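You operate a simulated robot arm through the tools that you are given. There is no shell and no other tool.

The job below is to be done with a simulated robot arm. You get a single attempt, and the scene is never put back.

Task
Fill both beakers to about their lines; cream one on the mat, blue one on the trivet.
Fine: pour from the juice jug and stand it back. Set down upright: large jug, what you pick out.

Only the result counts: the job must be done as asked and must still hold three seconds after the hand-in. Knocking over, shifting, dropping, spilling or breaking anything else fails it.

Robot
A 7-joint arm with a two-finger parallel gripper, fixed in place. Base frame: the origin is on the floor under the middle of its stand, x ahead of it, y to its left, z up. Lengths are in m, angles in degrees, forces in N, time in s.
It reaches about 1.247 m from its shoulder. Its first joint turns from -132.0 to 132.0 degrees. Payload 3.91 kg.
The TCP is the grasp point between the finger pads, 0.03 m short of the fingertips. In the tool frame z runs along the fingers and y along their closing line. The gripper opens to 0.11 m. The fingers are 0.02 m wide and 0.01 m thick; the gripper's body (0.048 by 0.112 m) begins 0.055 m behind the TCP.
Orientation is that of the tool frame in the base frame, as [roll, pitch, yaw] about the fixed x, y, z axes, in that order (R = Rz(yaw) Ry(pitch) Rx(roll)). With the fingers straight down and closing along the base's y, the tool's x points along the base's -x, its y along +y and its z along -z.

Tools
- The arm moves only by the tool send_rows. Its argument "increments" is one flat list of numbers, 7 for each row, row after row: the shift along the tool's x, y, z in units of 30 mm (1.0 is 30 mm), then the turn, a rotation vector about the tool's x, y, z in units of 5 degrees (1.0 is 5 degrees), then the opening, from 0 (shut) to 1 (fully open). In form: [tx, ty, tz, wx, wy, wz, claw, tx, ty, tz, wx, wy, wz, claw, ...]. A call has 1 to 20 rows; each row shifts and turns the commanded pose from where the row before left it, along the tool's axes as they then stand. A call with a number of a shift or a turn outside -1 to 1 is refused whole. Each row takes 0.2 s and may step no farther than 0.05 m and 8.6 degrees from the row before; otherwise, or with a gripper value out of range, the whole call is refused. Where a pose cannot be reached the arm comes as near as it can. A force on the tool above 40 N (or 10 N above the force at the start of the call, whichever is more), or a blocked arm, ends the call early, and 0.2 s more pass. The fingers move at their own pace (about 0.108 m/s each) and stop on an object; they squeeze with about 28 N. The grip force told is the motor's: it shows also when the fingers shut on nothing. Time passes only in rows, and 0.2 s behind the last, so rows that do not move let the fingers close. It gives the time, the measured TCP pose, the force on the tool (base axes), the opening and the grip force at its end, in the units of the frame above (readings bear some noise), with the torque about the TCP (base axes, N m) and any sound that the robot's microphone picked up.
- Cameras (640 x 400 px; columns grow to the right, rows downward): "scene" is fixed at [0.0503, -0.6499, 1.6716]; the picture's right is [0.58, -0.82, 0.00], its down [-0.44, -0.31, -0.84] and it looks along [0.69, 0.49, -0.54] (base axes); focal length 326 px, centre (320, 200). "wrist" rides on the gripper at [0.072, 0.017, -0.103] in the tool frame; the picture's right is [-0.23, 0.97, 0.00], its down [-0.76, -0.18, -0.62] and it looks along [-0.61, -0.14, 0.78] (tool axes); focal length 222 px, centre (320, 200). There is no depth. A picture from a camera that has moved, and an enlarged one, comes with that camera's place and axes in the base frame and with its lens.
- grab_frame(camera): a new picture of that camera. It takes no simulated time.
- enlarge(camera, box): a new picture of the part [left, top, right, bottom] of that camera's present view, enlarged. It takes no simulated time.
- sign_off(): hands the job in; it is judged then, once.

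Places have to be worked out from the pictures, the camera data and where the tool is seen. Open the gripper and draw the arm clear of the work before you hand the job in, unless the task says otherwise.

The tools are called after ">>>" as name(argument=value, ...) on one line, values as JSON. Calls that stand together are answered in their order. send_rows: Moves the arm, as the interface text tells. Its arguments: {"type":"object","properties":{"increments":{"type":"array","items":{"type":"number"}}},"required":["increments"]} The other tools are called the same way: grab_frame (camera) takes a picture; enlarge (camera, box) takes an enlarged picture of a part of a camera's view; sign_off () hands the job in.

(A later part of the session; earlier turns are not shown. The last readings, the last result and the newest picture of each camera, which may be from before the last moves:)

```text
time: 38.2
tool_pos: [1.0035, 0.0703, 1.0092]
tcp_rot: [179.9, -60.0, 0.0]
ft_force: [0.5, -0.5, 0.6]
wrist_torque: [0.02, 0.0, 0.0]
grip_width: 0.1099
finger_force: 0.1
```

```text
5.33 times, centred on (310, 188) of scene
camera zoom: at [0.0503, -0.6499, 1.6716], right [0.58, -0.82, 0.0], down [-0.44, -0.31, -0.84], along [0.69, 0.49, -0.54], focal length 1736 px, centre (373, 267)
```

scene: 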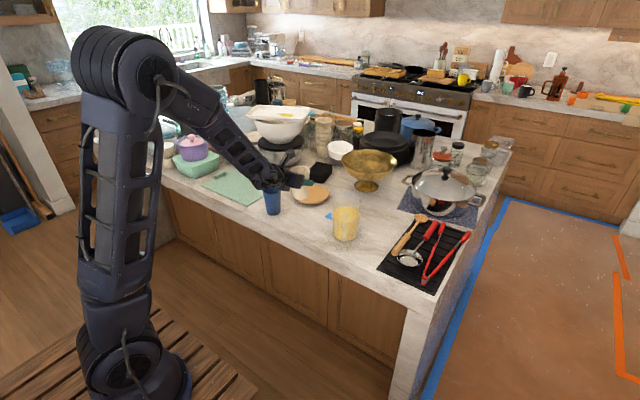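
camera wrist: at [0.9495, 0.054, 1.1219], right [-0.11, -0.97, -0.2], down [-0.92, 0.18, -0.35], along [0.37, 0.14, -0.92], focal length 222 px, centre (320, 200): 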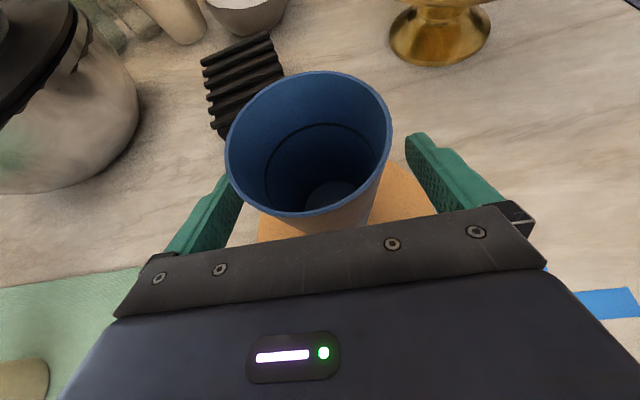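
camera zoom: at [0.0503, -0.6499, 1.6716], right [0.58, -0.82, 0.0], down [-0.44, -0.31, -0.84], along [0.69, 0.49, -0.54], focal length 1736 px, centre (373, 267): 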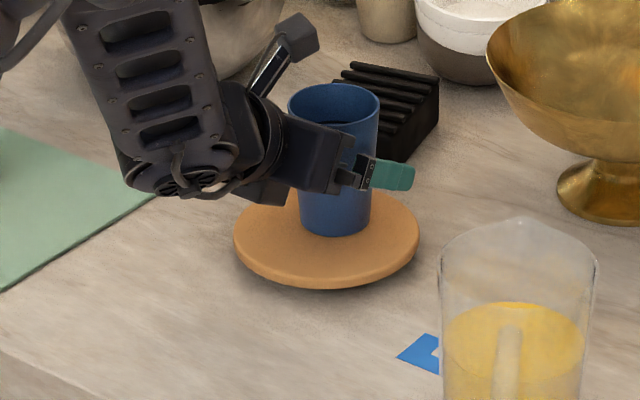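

Blue stands on the trivet. I back out along the finger axis and pull away toward a point in front of the jug.

>>> send_rows(increments=[0, 0, -0.6, 0, 0, 0, 1, 0, 0, -0.8, 0, 0, 0, 1, 0, 0, -0.82, 0, 0, 0, 1, 0, 0, -0.82, 0, 0, 0, 1, 0, 0, -0.82, 0, 0, 0, 1, 0, 0, -0.82, 0, 0, 0, 1, -0.149, 0.389, -0.825, 0, 0, 0, 1, -0.149, 0.389, -0.825, 0, 0, 0, 1, -0.149, 0.389, -0.825, 0, 0, 0, 1, -0.149, 0.389, -0.825, 0, 0, 0, 1, -0.149, 0.389, -0.825, 0, 0, 0, 1, -0.149, 0.389, -0.825, 0, 0, 0, 1])

>>> send_rows(increments=[0, 0, 0, -0.866, 0, 0.5, 1, 0, 0, 0, -0.866, 0, 0.5, 1, 0, 0, 0, -0.866, 0, 0.5, 1, 0, 0, 0, -0.866, 0, 0.5, 1, 0, 0, 0, -0.866, 0, 0.5, 1, 0, 0, 0, -0.866, 0, 0.5, 1, 0, 0, 0, -0.866, 0, 0.5, 1, 0, 0, 0, -0.866, 0, 0.5, 1, 0, 0, 0, -0.866, 0, 0.5, 1, 0, 0, 0, -0.866, 0, 0.5, 1, 0, 0, 0, -0.866, 0, 0.5, 1, 0, 0, 0, -0.866, 0, 0.5, 1])

>>> grab_frame(camera="wrist")

>>> grab_frame(camera="scene")

```text
time: 40.8
tool_pos: [0.7405, 0.0011, 1.1268]
tcp_rot: [-180.0, -60.0, 0.0]
ft_force: [0.8, 0.0, 0.0]
wrist_torque: [0.05, 0.0, 0.0]
grip_width: 0.11
finger_force: 0.0
```

```text
time: 43.4
tool_pos: [0.7399, 0.0017, 1.1283]
tcp_rot: [-179.9, -60.0, -60.0]
ft_force: [0.9, -0.5, -0.5]
wrist_torque: [0.05, 0.01, 0.02]
grip_width: 0.11
finger_force: 0.1
```

```text
taken
camera wrist: at [0.6972, 0.039, 1.2421], right [-0.9, -0.39, -0.2], down [-0.31, 0.89, -0.35], along [0.31, -0.25, -0.92], focal length 222 px, centre (320, 200)
```

wrist: 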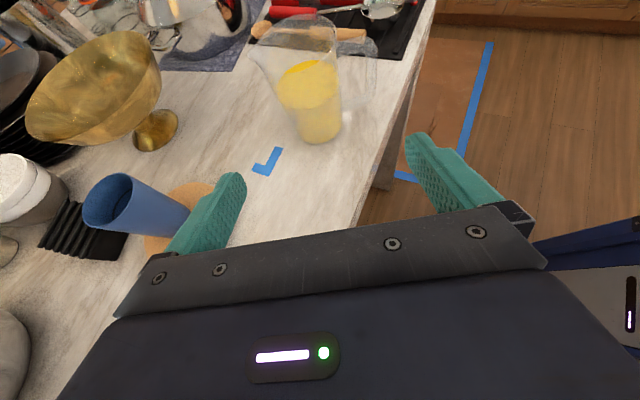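

```text
taken
```

scene: 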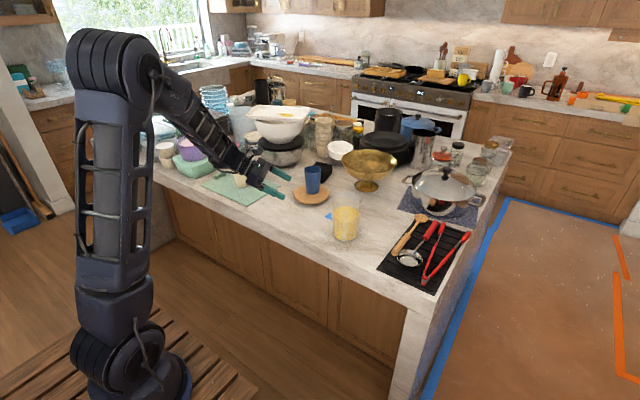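

The jug is now seen from the side the gripper would come from. I enlarge it to measure the handle loop.

>>> enlarge(camera="wrist", box=[240, 5, 400, 155])

>>> enlarge(camera="scene", box=[310, 190, 390, 250])

```text
2.67 times, centred on (320, 80) of wrist
camera zoom: at [0.6972, 0.039, 1.2421], right [-0.9, -0.39, -0.2], down [-0.31, 0.89, -0.35], along [0.31, -0.25, -0.92], focal length 592 px, centre (320, 520)
```

zoom: 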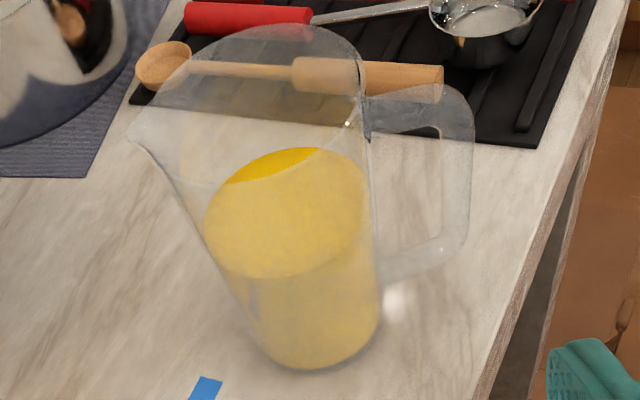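

```text
6.67 times, centred on (350, 220) of scene
camera zoom: at [0.0503, -0.6499, 1.6716], right [0.58, -0.82, 0.0], down [-0.44, -0.31, -0.84], along [0.69, 0.49, -0.54], focal length 2170 px, centre (120, 67)
```

zoom: 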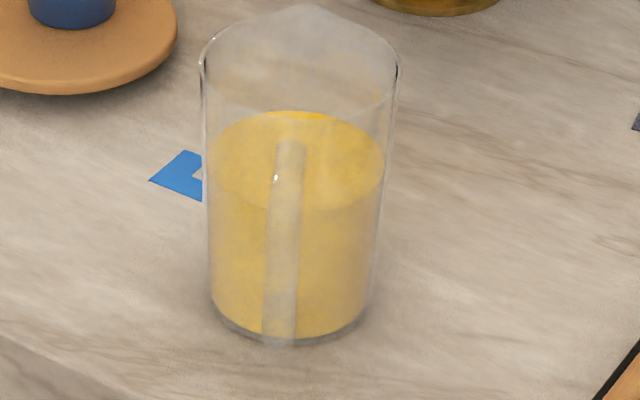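

Measured jug: axis ≈ (0.866, −0.184), height ≈0.15, radius ≈0.047 at mid height, juice level ≈0.089; the handle loop's opening runs about z 0.045–0.113 above the table and 0.05–0.086 m out, so one finger fits through it. I level the fingers (ψ=−60°) and drop to a stand-off.

>>> send_rows(increments=[0, 0, 0, 0, 1, 0, 1, 0, 0, 0, 0, 1, 0, 1, 0, 0, 0, 0, 1, 0, 1, 0, 0, 0, 0, 1, 0, 1, 0, 0, 0, 0, 1, 0, 1, 0, 0, 0, 0, 1, 0, 1, -0.711, -0.09, 0.488, 0, 0, 0, 1, -0.711, -0.09, 0.488, 0, 0, 0, 1, -0.711, -0.09, 0.488, 0, 0, 0, 1, -0.711, -0.09, 0.488, 0, 0, 0, 1])

>>> grab_frame(camera="wrist")

>>> grab_frame(camera="scene")

```text
time: 45.6
tool_pos: [0.7811, -0.0424, 1.0448]
tcp_rot: [-83.7, -89.9, -156.3]
ft_force: [-0.3, 0.2, -0.4]
wrist_torque: [0.05, 0.0, 0.01]
grip_width: 0.11
finger_force: 0.1
```

```text
taken
camera wrist: at [0.7125, 0.0371, 1.1157], right [-0.84, -0.49, -0.23], down [-0.16, 0.63, -0.76], along [0.51, -0.61, -0.61], focal length 222 px, centre (320, 200)
```

wrist: 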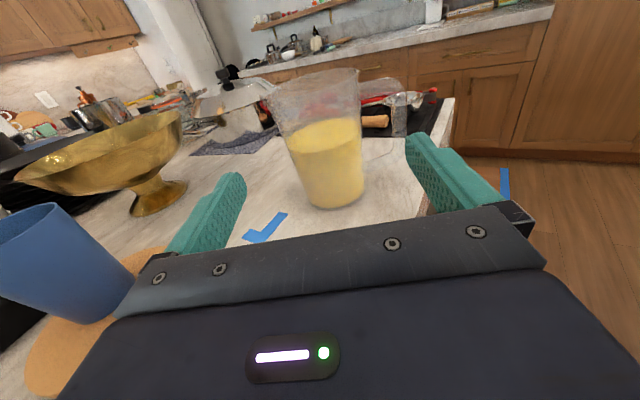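

```text
taken
```

scene: 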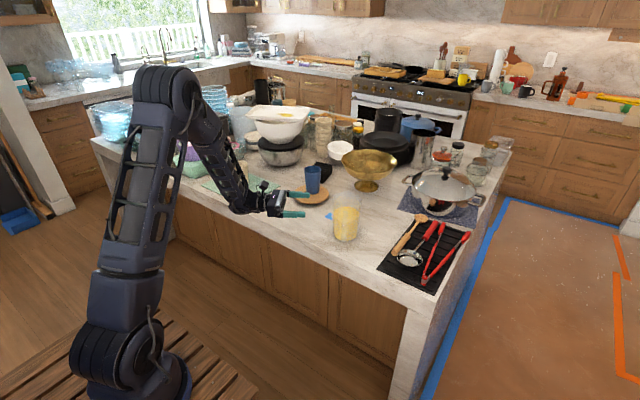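

Fingers are level and pointed at the jug. I enlarge both views to check alignment and the wrist clearance above the counter.

>>> enlarge(camera="wrist", box=[220, 60, 460, 220])

>>> enlarge(camera="scene", box=[200, 140, 400, 265])

```text
2.50 times, centred on (340, 140) of wrist
camera zoom: at [0.7125, 0.0371, 1.1157], right [-0.84, -0.49, -0.23], down [-0.16, 0.63, -0.76], along [0.51, -0.61, -0.61], focal length 555 px, centre (270, 350)
```

zoom: 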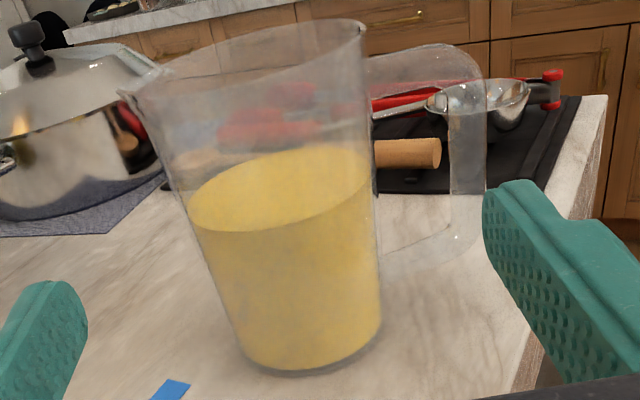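

```text
3.20 times, centred on (300, 202) of scene
camera zoom: at [0.0503, -0.6499, 1.6716], right [0.58, -0.82, 0.0], down [-0.44, -0.31, -0.84], along [0.69, 0.49, -0.54], focal length 1042 px, centre (384, 192)
```

zoom: 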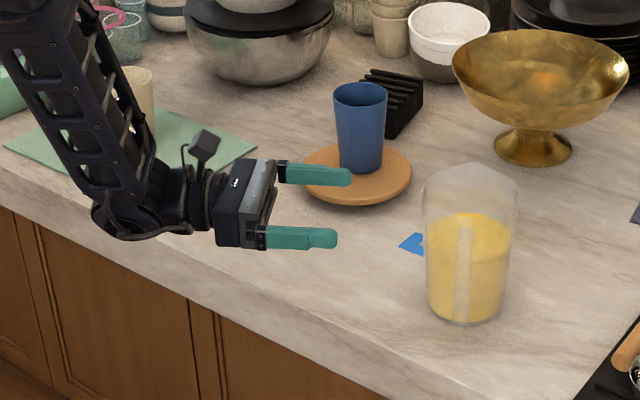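

Alignment is within ~2 mm laterally; loop opening spans 0.047–0.112 above the table, so z=1.00 puts the finger in its middle. I lower to that height and advance until the fingertips are just short of the handle.

>>> send_rows(increments=[-0.498, -0.026, 0.4, 0, 0, 0, 1, -0.498, -0.026, 0.4, 0, 0, 0, 1, -0.498, -0.026, 0.4, 0, 0, 0, 1, 0, 0, 0.5, 0, 0, 0, 1, 0, 0, 0.5, 0, 0, 0, 1, 0, 0, 0.5, 0, 0, 0, 1, 0, 0, 0.4, 0, 0, 0, 1])

>>> grab_frame(camera="wrist")

>>> enlarge(camera="scene", box=[220, 150, 400, 262])

```text
time: 47.2
tool_pos: [0.8292, -0.1232, 1.0006]
tcp_rot: [-22.8, -90.0, 142.9]
ft_force: [0.3, -0.2, -0.1]
wrist_torque: [-0.01, 0.01, 0.03]
grip_width: 0.1098
finger_force: 0.1
```

```text
taken
camera wrist: at [0.7607, -0.0425, 1.0708], right [-0.84, -0.49, -0.23], down [-0.16, 0.63, -0.76], along [0.51, -0.61, -0.61], focal length 222 px, centre (320, 200)
```

wrist: 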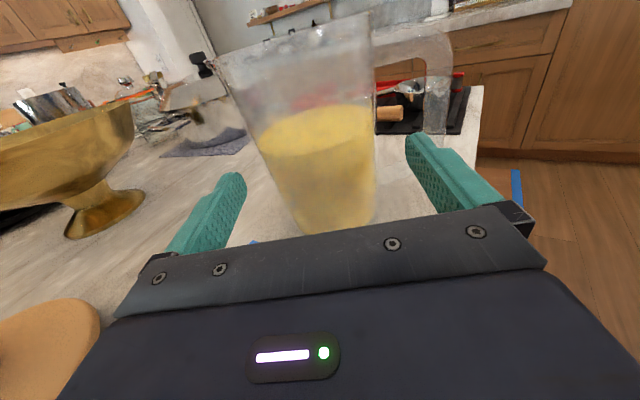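

```text
3.56 times, centred on (310, 206) of scene
camera zoom: at [0.0503, -0.6499, 1.6716], right [0.58, -0.82, 0.0], down [-0.44, -0.31, -0.84], along [0.69, 0.49, -0.54], focal length 1157 px, centre (356, 179)
```

zoom: 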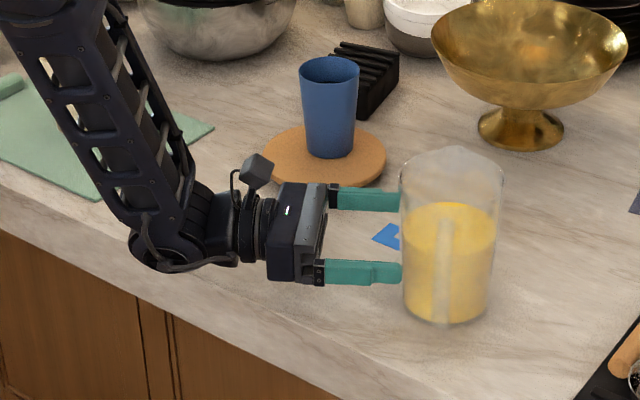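

Fingertips are at the jug's near side. I zoom in to see how the right finger lines up with the handle loop.

>>> enlarge(camera="wrist", box=[340, 20, 520, 200])

>>> enlarge(camera="scene", box=[305, 190, 385, 245])

```text
2.22 times, centred on (430, 110) of wrist
camera zoom: at [0.7607, -0.0425, 1.0708], right [-0.84, -0.49, -0.23], down [-0.16, 0.63, -0.76], along [0.51, -0.61, -0.61], focal length 494 px, centre (76, 400)
```

zoom: 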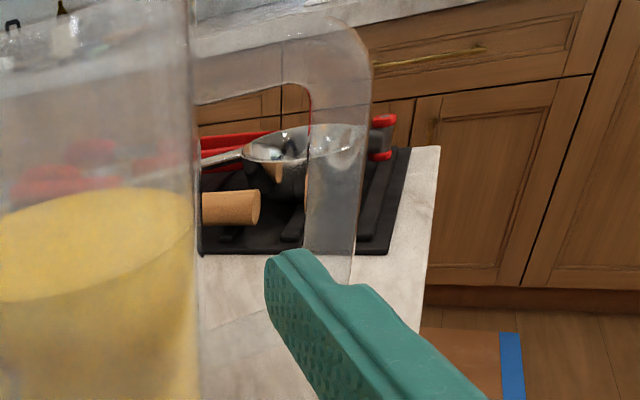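

```text
7.27 times, centred on (345, 218) of scene
camera zoom: at [0.0503, -0.6499, 1.6716], right [0.58, -0.82, 0.0], down [-0.44, -0.31, -0.84], along [0.69, 0.49, -0.54], focal length 2367 px, centre (138, 73)
```

zoom: 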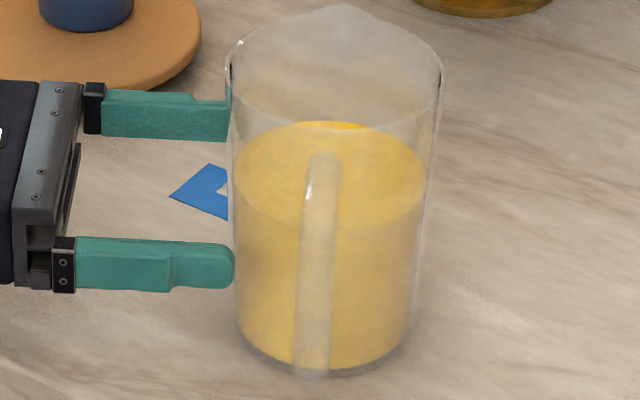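

The right finger lines up with the gap between wall and handle bar (about 8 mm and 13 mm clear). I advance the last 63 mm gently.

>>> send_rows(increments=[0, -0.007, 0.3, 0, 0, 0, 1, 0, -0.007, 0.36, 0, 0, 0, 1, 0, -0.007, 0.36, 0, 0, 0, 1, 0, -0.007, 0.36, 0, 0, 0, 1, 0, 0, 0.36, 0, 0, 0, 1, 0, 0, 0.35, 0, 0, 0, 1])

>>> grab_frame(camera="wrist")

>>> enlarge(camera="scene", box=[290, 180, 390, 250])

```text
time: 48.6
tool_pos: [0.8591, -0.1776, 0.9993]
tcp_rot: [39.2, -90.0, 80.6]
ft_force: [-0.1, 0.4, 0.0]
wrist_torque: [-0.01, -0.02, 0.03]
grip_width: 0.1103
finger_force: 0.2
```

```text
taken
camera wrist: at [0.7916, -0.0968, 1.0706], right [-0.84, -0.49, -0.23], down [-0.16, 0.63, -0.76], along [0.51, -0.61, -0.61], focal length 222 px, centre (320, 200)
```

wrist: 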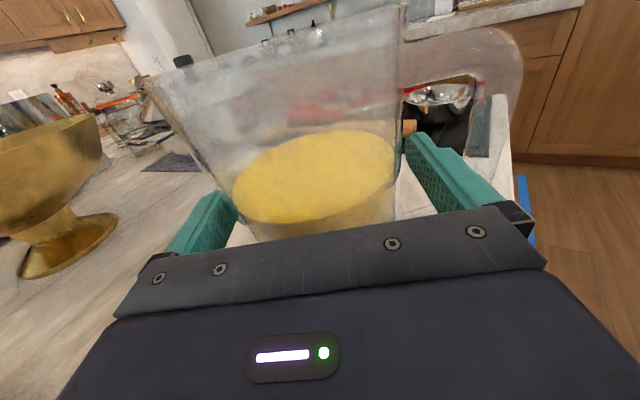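

```text
5.71 times, centred on (340, 215) of scene
camera zoom: at [0.0503, -0.6499, 1.6716], right [0.58, -0.82, 0.0], down [-0.44, -0.31, -0.84], along [0.69, 0.49, -0.54], focal length 1860 px, centre (206, 114)
```

zoom: 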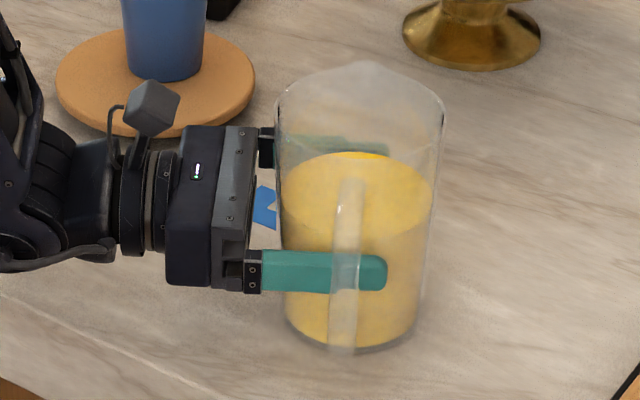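

The finger sits inside the handle loop and the other is under the spout side. I close gently.

>>> send_rows(increments=[0, 0, 0, 0, 0, 0, 0.9, 0, 0, 0, 0, 0, 0, 0.8, 0, 0, 0, 0, 0, 0, 0.5, 0, 0, 0, 0, 0, 0, 0, 0, 0, 0, 0, 0, 0, 0, 0, 0, 0, 0, 0, 0, 0])

>>> grab_frame(camera="wrist")

>>> enlarge(camera="scene", box=[290, 180, 390, 250])

```text
time: 50.0
tool_pos: [0.8585, -0.1776, 0.9999]
tcp_rot: [-63.1, -90.0, -176.9]
ft_force: [0.0, -1.7, 1.1]
wrist_torque: [-0.12, 0.1, -0.01]
grip_width: 0.0972
finger_force: 28.3
```

```text
taken
camera wrist: at [0.7917, -0.0966, 1.0706], right [-0.84, -0.49, -0.23], down [-0.16, 0.63, -0.76], along [0.51, -0.61, -0.61], focal length 222 px, centre (320, 200)
```

wrist: 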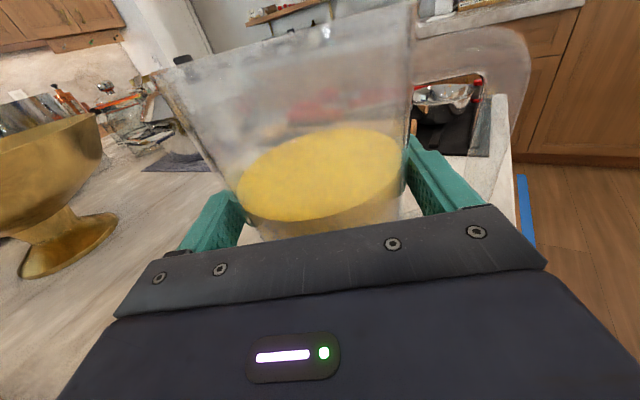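

```text
5.71 times, centred on (340, 215) of scene
camera zoom: at [0.0503, -0.6499, 1.6716], right [0.58, -0.82, 0.0], down [-0.44, -0.31, -0.84], along [0.69, 0.49, -0.54], focal length 1860 px, centre (206, 114)
```

zoom: 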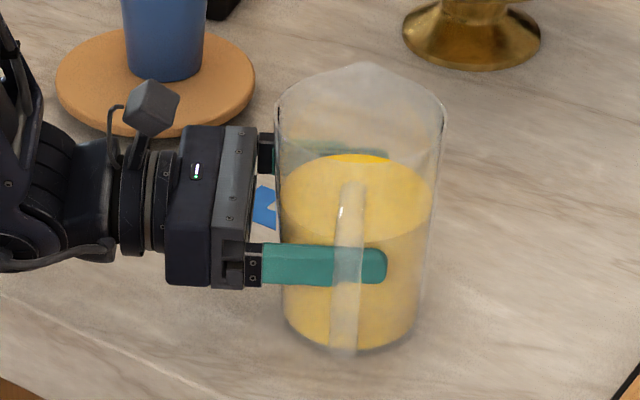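

Gripped at 0.097 m. I lift slowly 3 cm and read the weight.

>>> send_rows(increments=[0.1, 0, 0, 0, 0, 0, 0, 0.2, 0, 0, 0, 0, 0, 0, 0.3, 0, 0, 0, 0, 0, 0, 0.3, 0, 0, 0, 0, 0, 0, 0.1, 0, 0, 0, 0, 0, 0, 0, 0, 0, 0, 0, 0, 0, 0, 0, 0, 0, 0, 0, 0])

>>> grab_frame(camera="wrist")

>>> enlarge(camera="scene", box=[290, 170, 390, 240])

```text
time: 51.6
tool_pos: [0.8591, -0.178, 1.0282]
tcp_rot: [-20.5, -90.0, 140.6]
ft_force: [-0.1, -0.2, -1.4]
wrist_torque: [0.03, -0.04, 0.02]
grip_width: 0.097
finger_force: 27.8
```

```text
taken
camera wrist: at [0.7919, -0.0971, 1.1007], right [-0.84, -0.49, -0.23], down [-0.16, 0.63, -0.76], along [0.51, -0.61, -0.61], focal length 222 px, centre (320, 200)
```

wrist: 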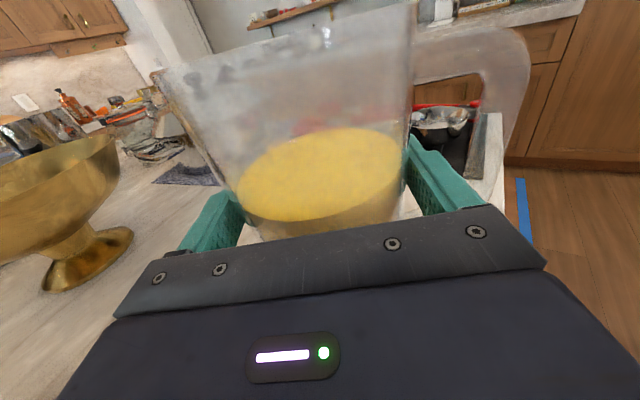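

```text
5.71 times, centred on (340, 205) of scene
camera zoom: at [0.0503, -0.6499, 1.6716], right [0.58, -0.82, 0.0], down [-0.44, -0.31, -0.84], along [0.69, 0.49, -0.54], focal length 1860 px, centre (206, 171)
```

zoom: 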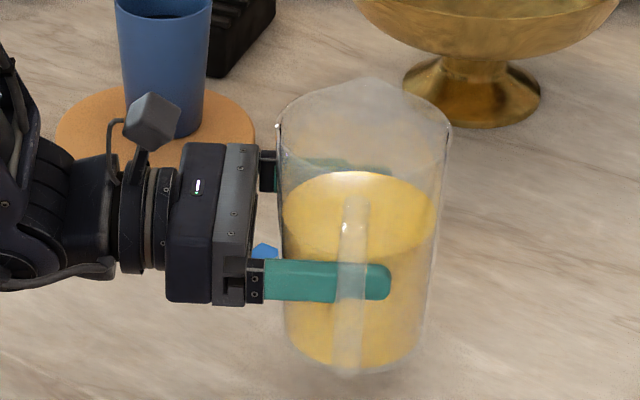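

The jug lifts level; weight reading is small (~1.4 N). I raise it further and carry it upright to the near side of the blue beaker, spout toward it, well above the rim.

>>> send_rows(increments=[0.4, 0, 0, 0, 0, 0, 0, 0.8, 0, 0, 0, 0, 0, 0, 0.8, 0, 0, 0, 0, 0, 0, 0.8, 0, 0, 0, 0, 0, 0, 0.8, 0, 0, 0, 0, 0, 0, 0.8, 0, 0, 0, 0, 0, 0, 0, -0.3, -0.3, 0, 0, 0, 0, 0, -0.615, -0.624, 0, 0, 0, 0, 0, -0.615, -0.624, 0, 0, 0, 0, 0, -0.615, -0.624, 0, 0, 0, 0, 0, -0.615, -0.624, 0, 0, 0, 0, 0, -0.615, -0.624, 0, 0, 0, 0, 0, -0.615, -0.624, 0, 0, 0, 0, 0, -0.615, -0.624, 0, 0, 0, 0, 0, -0.315, -0.322, 0, 0, 0, 0])

>>> grab_frame(camera="wrist")

>>> grab_frame(camera="scene")

>>> enlarge(camera="scene", box=[250, 110, 400, 220])

```text
time: 54.8
tool_pos: [0.9107, 0.0246, 1.1642]
tcp_rot: [-90.9, -90.0, -149.1]
ft_force: [0.3, -0.3, -2.1]
wrist_torque: [0.03, 0.0, -0.01]
grip_width: 0.0966
finger_force: 28.1
```

```text
taken
camera wrist: at [0.8427, 0.1061, 1.2332], right [-0.84, -0.49, -0.23], down [-0.16, 0.63, -0.76], along [0.51, -0.61, -0.61], focal length 222 px, centre (320, 200)
```

wrist: 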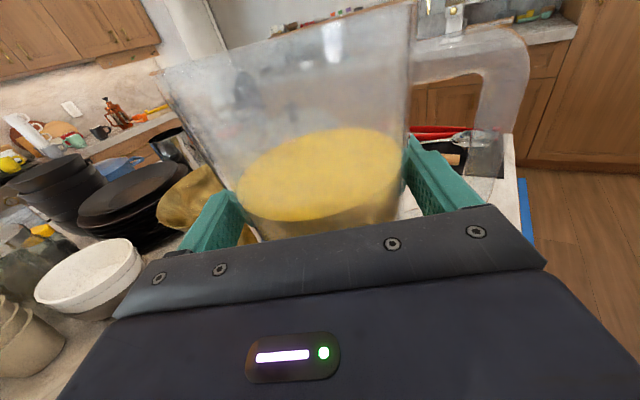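

```text
taken
```

scene: 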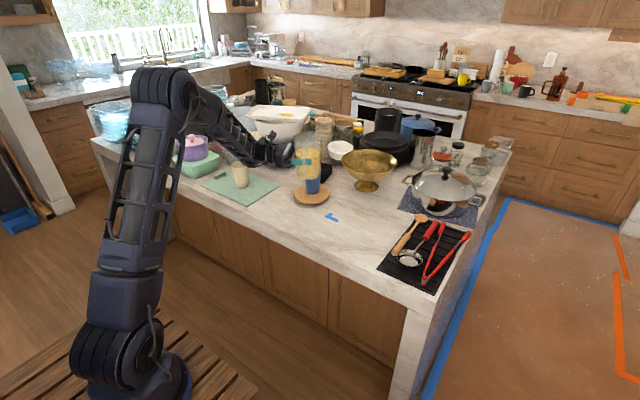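

```text
3.64 times, centred on (325, 165) of scene
camera zoom: at [0.0503, -0.6499, 1.6716], right [0.58, -0.82, 0.0], down [-0.44, -0.31, -0.84], along [0.69, 0.49, -0.54], focal length 1184 px, centre (302, 327)
```

zoom: 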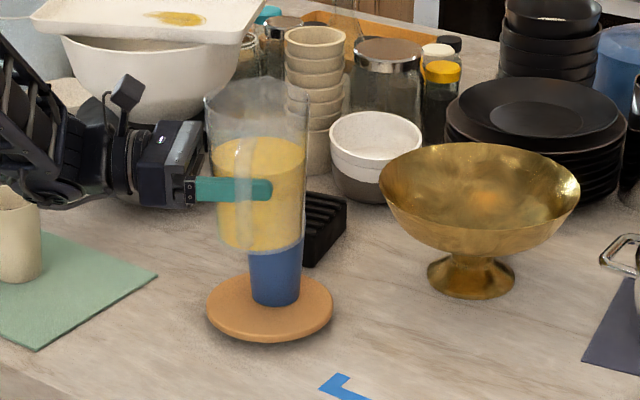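

The jug hovers upright beside the blue beaker, nothing touched. I tilt it 35° toward the beaker (below the pouring angle) and check.

>>> send_rows(increments=[0, 0, 0, 0, 0, -0.5, 0, 0, 0, 0, 0, 0, -1, 0, 0, 0, 0, 0, 0, -1, 0, 0, 0, 0, 0, 0, -1, 0, 0, 0, 0, 0, 0, -1, 0, 0, 0, 0, 0, 0, -1, 0, 0, 0, 0, 0, 0, -1, 0, 0, 0, 0, 0, 0, -0.5, 0])

>>> grab_frame(camera="wrist")

>>> enlarge(camera="scene", box=[250, 110, 400, 220])

```text
time: 56.6
tool_pos: [0.9125, 0.0253, 1.1626]
tcp_rot: [90.1, -54.9, 30.0]
ft_force: [-0.1, -0.8, -2.1]
wrist_torque: [0.04, 0.02, -0.03]
grip_width: 0.0967
finger_force: 28.1
```

```text
taken
camera wrist: at [0.8833, 0.1286, 1.2295], right [-0.8, -0.46, 0.37], down [-0.56, 0.39, -0.73], along [0.19, -0.79, -0.58], focal length 222 px, centre (320, 200)
```

wrist: 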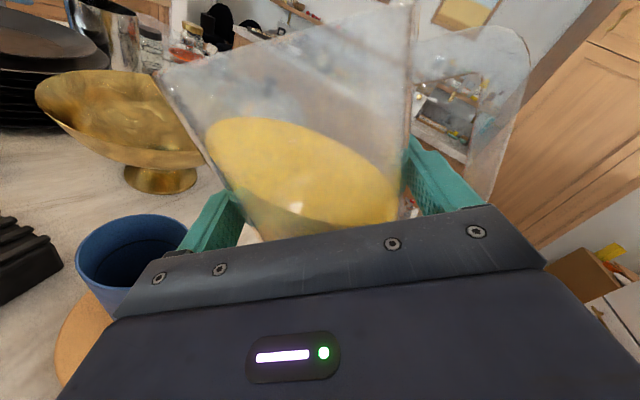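

```text
3.64 times, centred on (325, 165) of scene
camera zoom: at [0.0503, -0.6499, 1.6716], right [0.58, -0.82, 0.0], down [-0.44, -0.31, -0.84], along [0.69, 0.49, -0.54], focal length 1184 px, centre (302, 327)
```

zoom: 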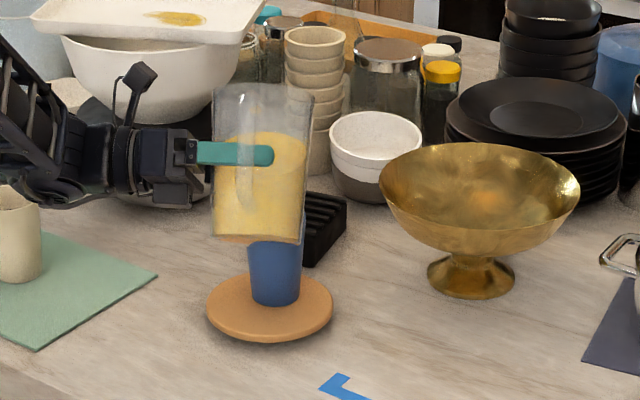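

The juice stays below the lip. I lower so the lip will sit about 2–3 cm above the beaker's rim.

>>> send_rows(increments=[-0.4955, -0.347, 0, 0, 0, 0, 0, -0.4955, -0.347, 0, 0, 0, 0, 0, -0.4955, -0.347, 0, 0, 0, 0, 0, -0.4955, -0.347, 0, 0, 0, 0, 0, 0, 0, 0, 0, 0, 0, 0])

>>> grab_frame(camera="wrist")

>>> enlarge(camera="scene", box=[250, 110, 400, 220])

```text
time: 57.8
tool_pos: [0.9142, 0.0255, 1.0889]
tcp_rot: [90.0, -55.0, 30.0]
ft_force: [0.5, 0.2, -1.4]
wrist_torque: [0.02, -0.03, -0.03]
grip_width: 0.0969
finger_force: 27.6
```

```text
taken
camera wrist: at [0.8844, 0.1289, 1.1563], right [-0.8, -0.46, 0.37], down [-0.56, 0.39, -0.73], along [0.19, -0.79, -0.58], focal length 222 px, centre (320, 200)
```

wrist: 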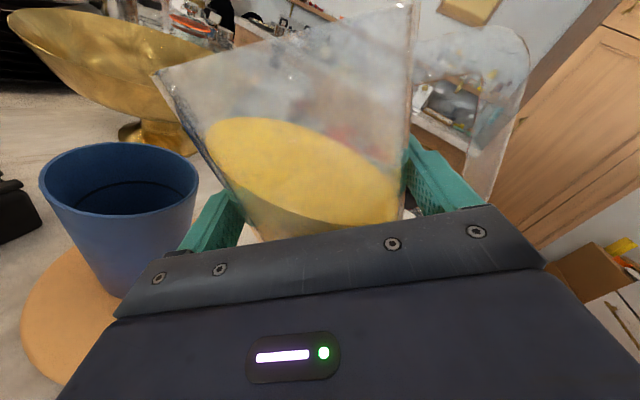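

```text
3.64 times, centred on (325, 165) of scene
camera zoom: at [0.0503, -0.6499, 1.6716], right [0.58, -0.82, 0.0], down [-0.44, -0.31, -0.84], along [0.69, 0.49, -0.54], focal length 1184 px, centre (302, 327)
```

zoom: 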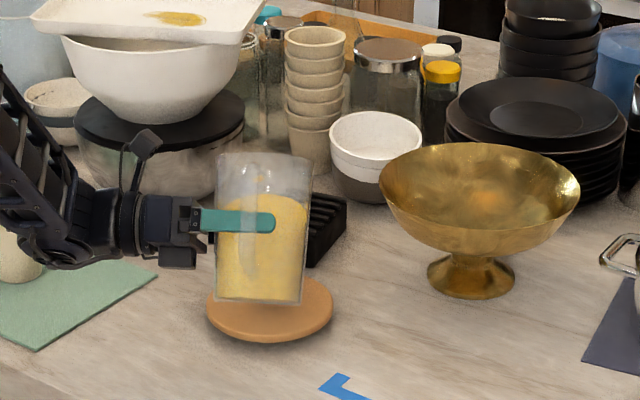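

Lip is ~2–3 cm above and slightly short of the beaker's centre, and the wrist camera sees the beaker's ring. I tilt on to 45°.

>>> send_rows(increments=[0, 0, 0, 0, 0, -0.7, 0, 0, 0, 0, 0, 0, -0.7, 0, 0, 0, 0, 0, 0, -0.6, 0])

>>> grab_frame(camera="wrist")

```text
time: 58.6
tool_pos: [0.9119, 0.0247, 1.0888]
tcp_rot: [90.0, -45.0, 30.0]
ft_force: [0.0, 0.7, -1.4]
wrist_torque: [0.06, 0.0, 0.03]
grip_width: 0.0969
finger_force: 28.5
```

```text
taken
camera wrist: at [0.8935, 0.1348, 1.1509], right [-0.73, -0.42, 0.53], down [-0.67, 0.33, -0.66], along [0.11, -0.84, -0.53], focal length 222 px, centre (320, 200)
```

wrist: 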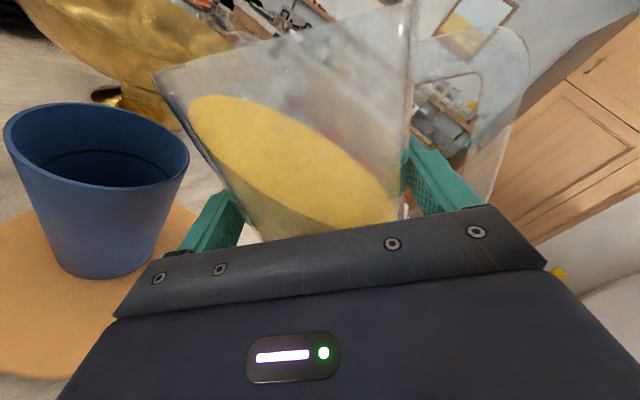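

The surface is close to the lip. I tilt 4° further.

>>> send_rows(increments=[0, 0, 0, 0, 0, -0.4, 0, 0, 0, 0, 0, 0, -0.4, 0])

>>> grab_frame(camera="wrist")

```text
time: 59.2
tool_pos: [0.9125, 0.0248, 1.0887]
tcp_rot: [90.0, -40.9, 30.1]
ft_force: [-1.1, -0.7, -2.3]
wrist_torque: [0.01, -0.01, -0.01]
grip_width: 0.0966
finger_force: 27.6
```

```text
taken
camera wrist: at [0.8969, 0.137, 1.1478], right [-0.7, -0.41, 0.59], down [-0.71, 0.31, -0.63], along [0.07, -0.86, -0.5], focal length 222 px, centre (320, 200)
```

wrist: 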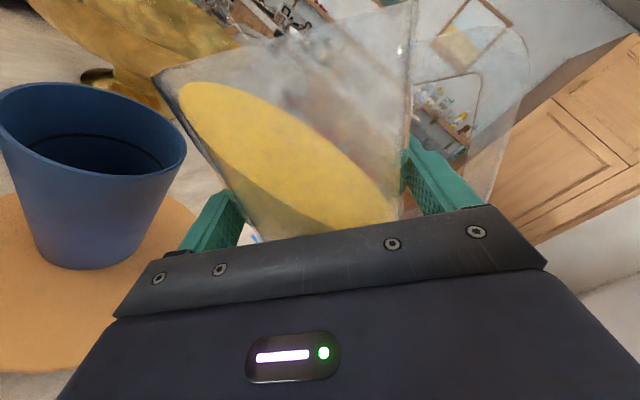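

Almost at the lip (49°). Another 3°.

>>> send_rows(increments=[0, 0, 0, 0, 0, -0.3, 0, 0, 0, 0, 0, 0, -0.3, 0])

>>> grab_frame(camera="wrist")

```text
time: 59.8
tool_pos: [0.9127, 0.025, 1.0879]
tcp_rot: [90.0, -38.1, 30.0]
ft_force: [-0.4, 0.3, -1.9]
wrist_torque: [0.02, 0.0, 0.0]
grip_width: 0.0965
finger_force: 28.0
```

```text
taken
camera wrist: at [0.8993, 0.138, 1.145], right [-0.67, -0.39, 0.63], down [-0.74, 0.29, -0.61], along [0.05, -0.87, -0.49], focal length 222 px, centre (320, 200)
```

wrist: 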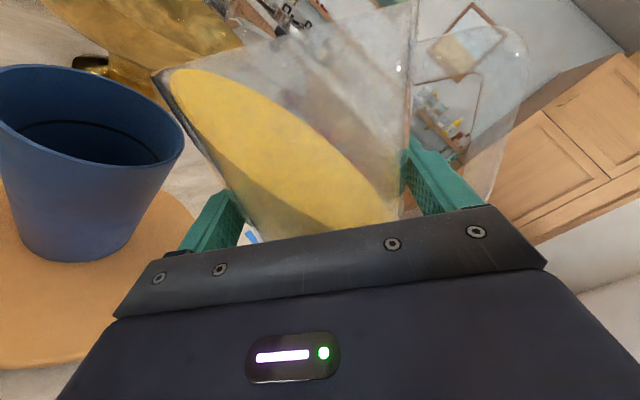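

Still just below the lip at 52°. Two more degrees.

>>> send_rows(increments=[0, 0, 0, 0, 0, -0.2, 0, 0, 0, 0, 0, 0, -0.2, 0])

>>> grab_frame(camera="wrist")

>>> enlarge(camera="scene", box=[270, 130, 360, 210])

```text
time: 60.4
tool_pos: [0.9121, 0.0269, 1.0884]
tcp_rot: [90.0, -36.0, 30.0]
ft_force: [1.3, 0.1, -2.9]
wrist_torque: [0.03, -0.02, 0.02]
grip_width: 0.0967
finger_force: 27.7
```

```text
taken
camera wrist: at [0.9011, 0.1392, 1.1438], right [-0.65, -0.38, 0.65], down [-0.75, 0.28, -0.59], along [0.04, -0.88, -0.47], focal length 222 px, centre (320, 200)
```

wrist: 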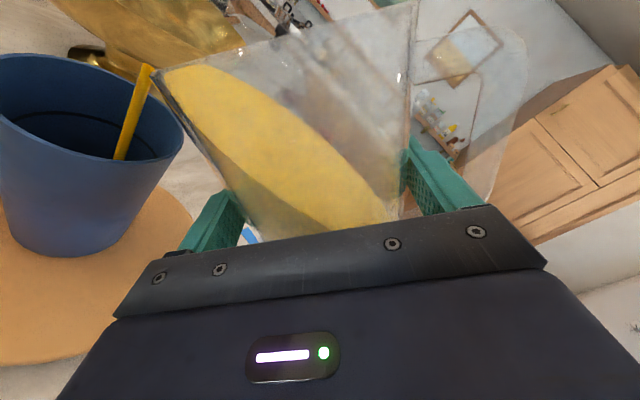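

```text
5.00 times, centred on (315, 170) of scene
camera zoom: at [0.0503, -0.6499, 1.6716], right [0.58, -0.82, 0.0], down [-0.44, -0.31, -0.84], along [0.69, 0.49, -0.54], focal length 1628 px, centre (345, 350)
```

zoom: 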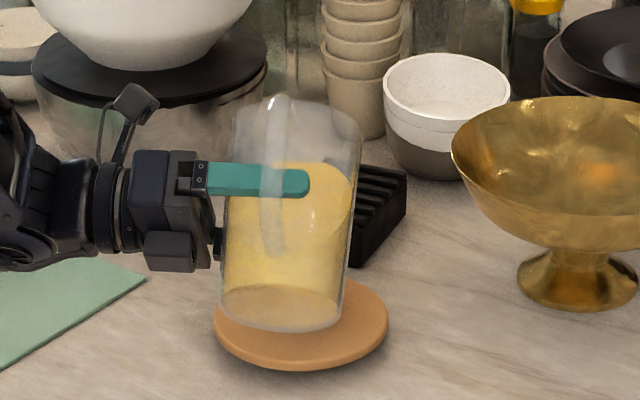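

A thin stream now falls from the spout into the blue beaker. I zoom in to check where it lands.

>>> enlarge(camera="wrist", box=[0, 40, 220, 200])

```text
2.50 times, centred on (110, 120) of wrist
camera zoom: at [0.9011, 0.1392, 1.1438], right [-0.65, -0.38, 0.65], down [-0.75, 0.28, -0.59], along [0.04, -0.88, -0.47], focal length 555 px, centre (845, 400)
```

zoom: 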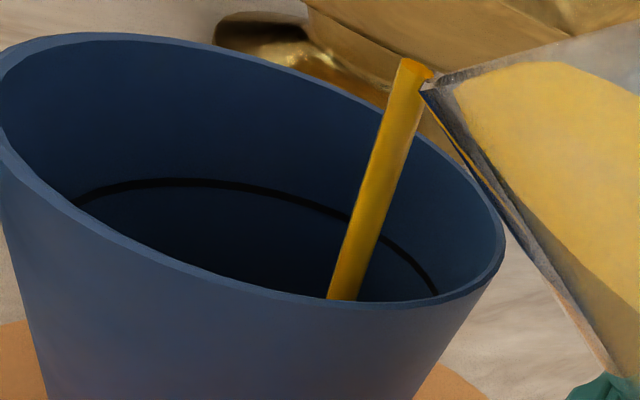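

The stream is well inside the rim. I hold this tilt for about a second and look again.

>>> send_rows(increments=[0, 0, 0, 0, 0, 0, 0, 0, 0, 0, 0, 0, 0, 0, 0, 0, 0, 0, 0, 0, 0])

>>> grab_frame(camera="wrist")

```text
time: 61.2
tool_pos: [0.9121, 0.0255, 1.0885]
tcp_rot: [89.9, -36.0, 30.0]
ft_force: [0.1, -0.3, -1.5]
wrist_torque: [0.03, -0.01, 0.0]
grip_width: 0.0968
finger_force: 28.2
```

```text
taken
camera wrist: at [0.901, 0.1392, 1.1438], right [-0.65, -0.38, 0.65], down [-0.75, 0.28, -0.59], along [0.04, -0.88, -0.47], focal length 222 px, centre (320, 200)
```

wrist: 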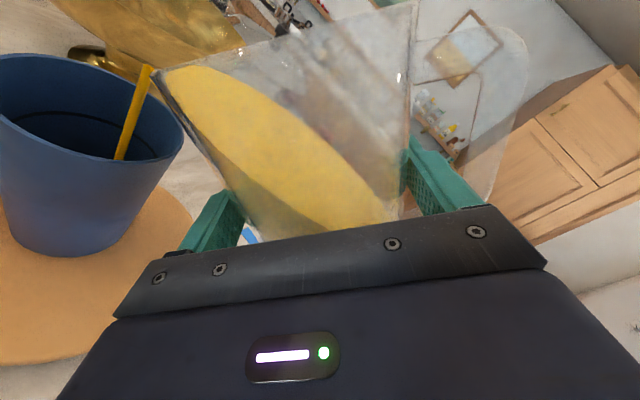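

Flow is slow and steady. I raise the tilt by 3° in small steps and watch.

>>> send_rows(increments=[0, 0, 0, 0, 0, -0.2, 0, 0, 0, 0, 0, 0, -0.2, 0, 0, 0, 0, 0, 0, -0.2, 0, 0, 0, 0, 0, 0, 0, 0, 0, 0, 0, 0, 0, 0, 0])

>>> enlarge(camera="wrist", box=[0, 20, 240, 200])

```text
time: 62.4
tool_pos: [0.9121, 0.0266, 1.0886]
tcp_rot: [90.0, -33.0, 30.0]
ft_force: [-0.3, 0.3, -1.8]
wrist_torque: [0.07, -0.02, 0.01]
grip_width: 0.0969
finger_force: 27.8
```

```text
2.22 times, centred on (120, 110) of wrist
camera zoom: at [0.9037, 0.1406, 1.1415], right [-0.62, -0.36, 0.69], down [-0.78, 0.27, -0.56], along [0.02, -0.89, -0.45], focal length 494 px, centre (764, 400)
```

zoom: 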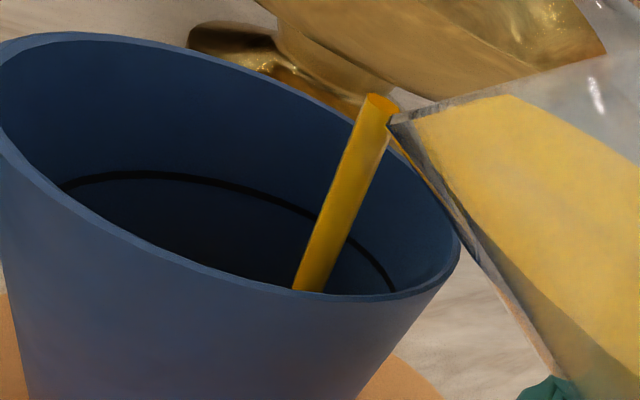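

Stream is thicker and still well inside. I hold about 1.2 s more.

>>> send_rows(increments=[0, 0, 0, 0, 0, 0, 0, 0, 0, 0, 0, 0, 0, 0, 0, 0, 0, 0, 0, 0, 0, 0, 0, 0, 0, 0, 0, 0, 0, 0, 0, 0, 0, 0, 0])

>>> grab_frame(camera="wrist")

>>> enlarge(camera="wrist", box=[0, 20, 240, 200])

```text
time: 63.6
tool_pos: [0.9118, 0.0267, 1.0889]
tcp_rot: [90.0, -32.9, 30.0]
ft_force: [0.8, 0.5, -1.1]
wrist_torque: [0.02, -0.01, -0.01]
grip_width: 0.0964
finger_force: 27.5
```

```text
taken
camera wrist: at [0.9037, 0.1406, 1.1415], right [-0.62, -0.36, 0.69], down [-0.78, 0.27, -0.56], along [0.02, -0.89, -0.45], focal length 222 px, centre (320, 200)
```

wrist: 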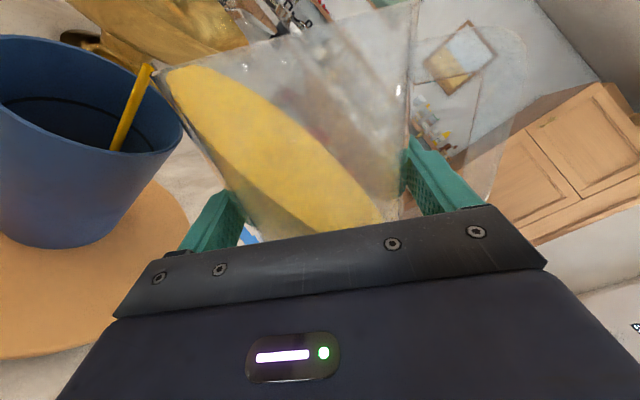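

```text
2.22 times, centred on (120, 110) of wrist
camera zoom: at [0.9037, 0.1406, 1.1415], right [-0.62, -0.36, 0.69], down [-0.78, 0.27, -0.56], along [0.02, -0.89, -0.45], focal length 494 px, centre (764, 400)
```

zoom: 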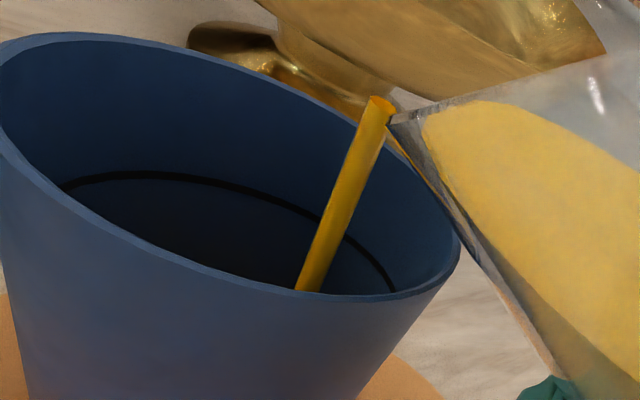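

The stream tapers off as the level settles at the lip, so tilt governs the volume. I go to 60°.

>>> send_rows(increments=[0, 0, 0, 0, 0, -0.2, 0, 0, 0, 0, 0, 0, -0.2, 0, 0, 0, 0, 0, 0, -0.2, 0, 0, 0, 0, 0, 0, 0, 0, 0, 0, 0, 0, 0, 0, 0, 0, 0, 0, 0, 0, 0, 0])

>>> enlarge(camera="wrist", box=[0, 10, 240, 190])

```text
time: 65.0
tool_pos: [0.912, 0.0256, 1.0888]
tcp_rot: [90.0, -30.0, 30.1]
ft_force: [0.3, -0.8, -1.2]
wrist_torque: [0.04, -0.02, 0.03]
grip_width: 0.0964
finger_force: 28.0
```

```text
2.22 times, centred on (120, 100) of wrist
camera zoom: at [0.9056, 0.142, 1.1389], right [-0.59, -0.34, 0.73], down [-0.81, 0.25, -0.53], along [0.0, -0.9, -0.43], focal length 494 px, centre (764, 422)
```

zoom: 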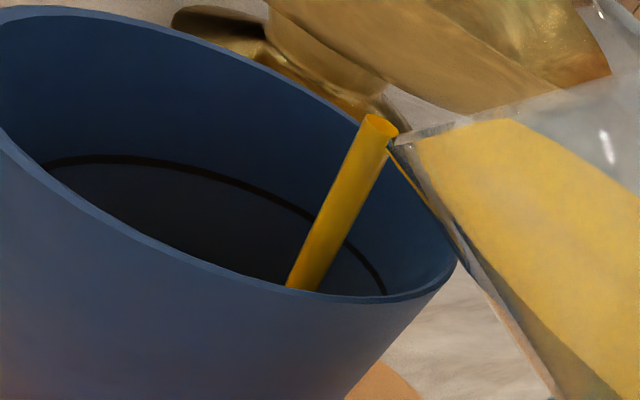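

Still flowing at 60°; I hold a second and recheck the beaker's inside.

>>> send_rows(increments=[0, 0, 0, 0, 0, 0, 0, 0, 0, 0, 0, 0, 0, 0, 0, 0, 0, 0, 0, 0, 0, 0, 0, 0, 0, 0, 0, 0, 0, 0, 0, 0, 0, 0, 0])

>>> grab_frame(camera="wrist")

>>> enlarge(camera="wrist", box=[0, 10, 240, 190])

>>> enlarge(camera="scene", box=[270, 130, 360, 210])

```text
time: 66.2
tool_pos: [0.9126, 0.0249, 1.0884]
tcp_rot: [89.9, -30.0, 30.0]
ft_force: [0.6, 0.2, -0.7]
wrist_torque: [-0.02, -0.02, -0.01]
grip_width: 0.0963
finger_force: 28.0
```

```text
taken
camera wrist: at [0.9056, 0.142, 1.1388], right [-0.59, -0.34, 0.73], down [-0.81, 0.25, -0.53], along [0.0, -0.9, -0.43], focal length 222 px, centre (320, 200)
```

wrist: 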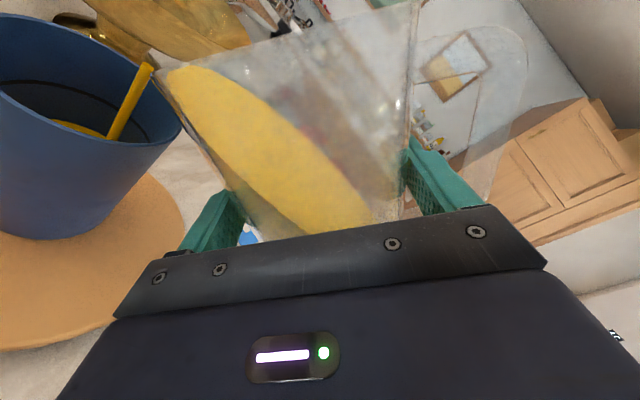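

```text
2.22 times, centred on (120, 100) of wrist
camera zoom: at [0.9056, 0.142, 1.1388], right [-0.59, -0.34, 0.73], down [-0.81, 0.25, -0.53], along [0.0, -0.9, -0.43], focal length 494 px, centre (764, 422)
```

zoom: 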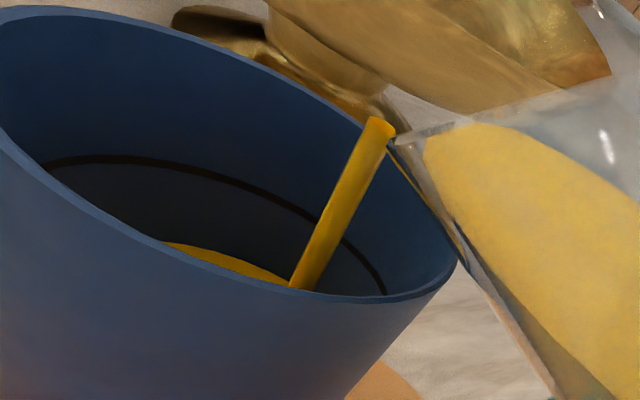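

```text
5.00 times, centred on (315, 170) of scene
camera zoom: at [0.0503, -0.6499, 1.6716], right [0.58, -0.82, 0.0], down [-0.44, -0.31, -0.84], along [0.69, 0.49, -0.54], focal length 1628 px, centre (345, 350)
```

zoom: 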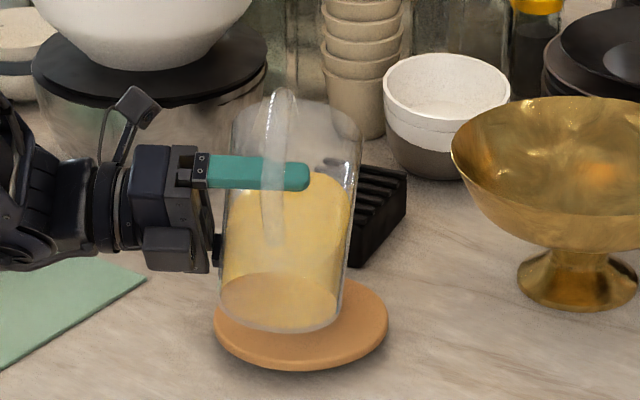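

Juice is now visible in the beaker, about 2.3 cm below the ring. I tilt 1.5° more and hold.

>>> send_rows(increments=[0, 0, 0, 0, 0, -0.15, 0, 0, 0, 0, 0, 0, -0.15, 0, 0, 0, 0, 0, 0, 0, 0, 0, 0, 0, 0, 0, 0, 0, 0, 0, 0, 0, 0, 0, 0, 0, 0, 0, 0, 0, 0, 0])

>>> enlarge(camera="wrist", box=[0, 10, 240, 190])

```text
time: 67.6
tool_pos: [0.911, 0.0251, 1.0896]
tcp_rot: [89.9, -28.5, 30.0]
ft_force: [0.5, -0.1, -1.2]
wrist_torque: [0.01, 0.02, -0.02]
grip_width: 0.0963
finger_force: 28.0
```

```text
2.22 times, centred on (120, 100) of wrist
camera zoom: at [0.9069, 0.1428, 1.1374], right [-0.58, -0.33, 0.75], down [-0.82, 0.25, -0.52], along [-0.01, -0.91, -0.41], focal length 494 px, centre (764, 422)
```

zoom: 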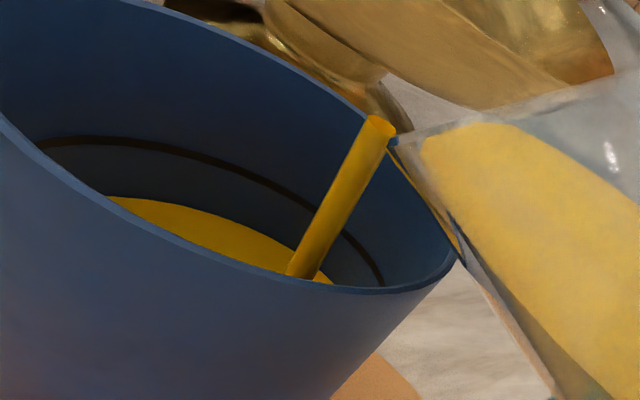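

Rising nicely, still below the ring. I hold a little longer.

>>> send_rows(increments=[0, 0, 0, 0, 0, 0, 0, 0, 0, 0, 0, 0, 0, 0, 0, 0, 0, 0, 0, 0, 0, 0, 0, 0, 0, 0, 0, 0])

>>> enlarge(camera="wrist", box=[0, 10, 240, 190])

```text
time: 68.6
tool_pos: [0.9108, 0.0252, 1.0889]
tcp_rot: [90.0, -28.5, 30.0]
ft_force: [0.8, -1.1, -0.6]
wrist_torque: [0.0, 0.02, 0.0]
grip_width: 0.0964
finger_force: 28.0
```

```text
2.22 times, centred on (120, 100) of wrist
camera zoom: at [0.9069, 0.1428, 1.1374], right [-0.58, -0.33, 0.75], down [-0.82, 0.25, -0.52], along [-0.01, -0.91, -0.41], focal length 494 px, centre (764, 422)
```

zoom: 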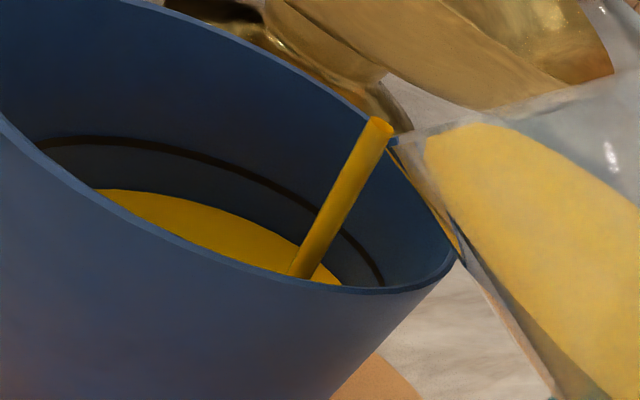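

About 1.4 cm below the ring and slowing. Another 1.5° and hold.

>>> send_rows(increments=[0, 0, 0, 0, 0, -0.15, 0, 0, 0, 0, 0, 0, -0.15, 0, 0, 0, 0, 0, 0, 0, 0, 0, 0, 0, 0, 0, 0, 0, 0, 0, 0, 0, 0, 0, 0])

>>> enlarge(camera="wrist", box=[0, 10, 240, 190])

```text
time: 69.8
tool_pos: [0.9116, 0.0251, 1.089]
tcp_rot: [90.0, -27.1, 29.9]
ft_force: [0.4, -0.1, 0.2]
wrist_torque: [0.02, 0.02, 0.01]
grip_width: 0.0964
finger_force: 28.1
```

```text
2.22 times, centred on (120, 100) of wrist
camera zoom: at [0.9079, 0.1434, 1.136], right [-0.56, -0.32, 0.76], down [-0.83, 0.24, -0.5], along [-0.02, -0.92, -0.4], focal length 494 px, centre (764, 422)
```

zoom: 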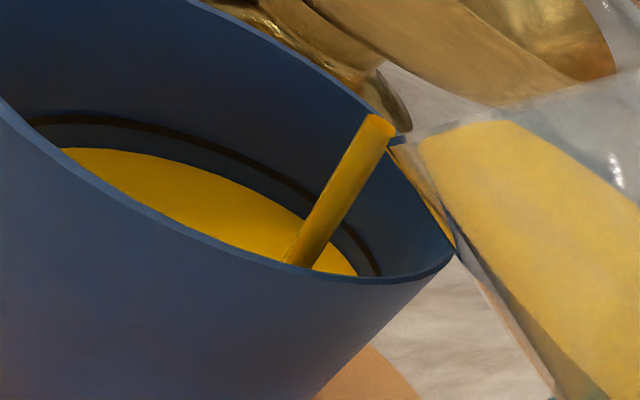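

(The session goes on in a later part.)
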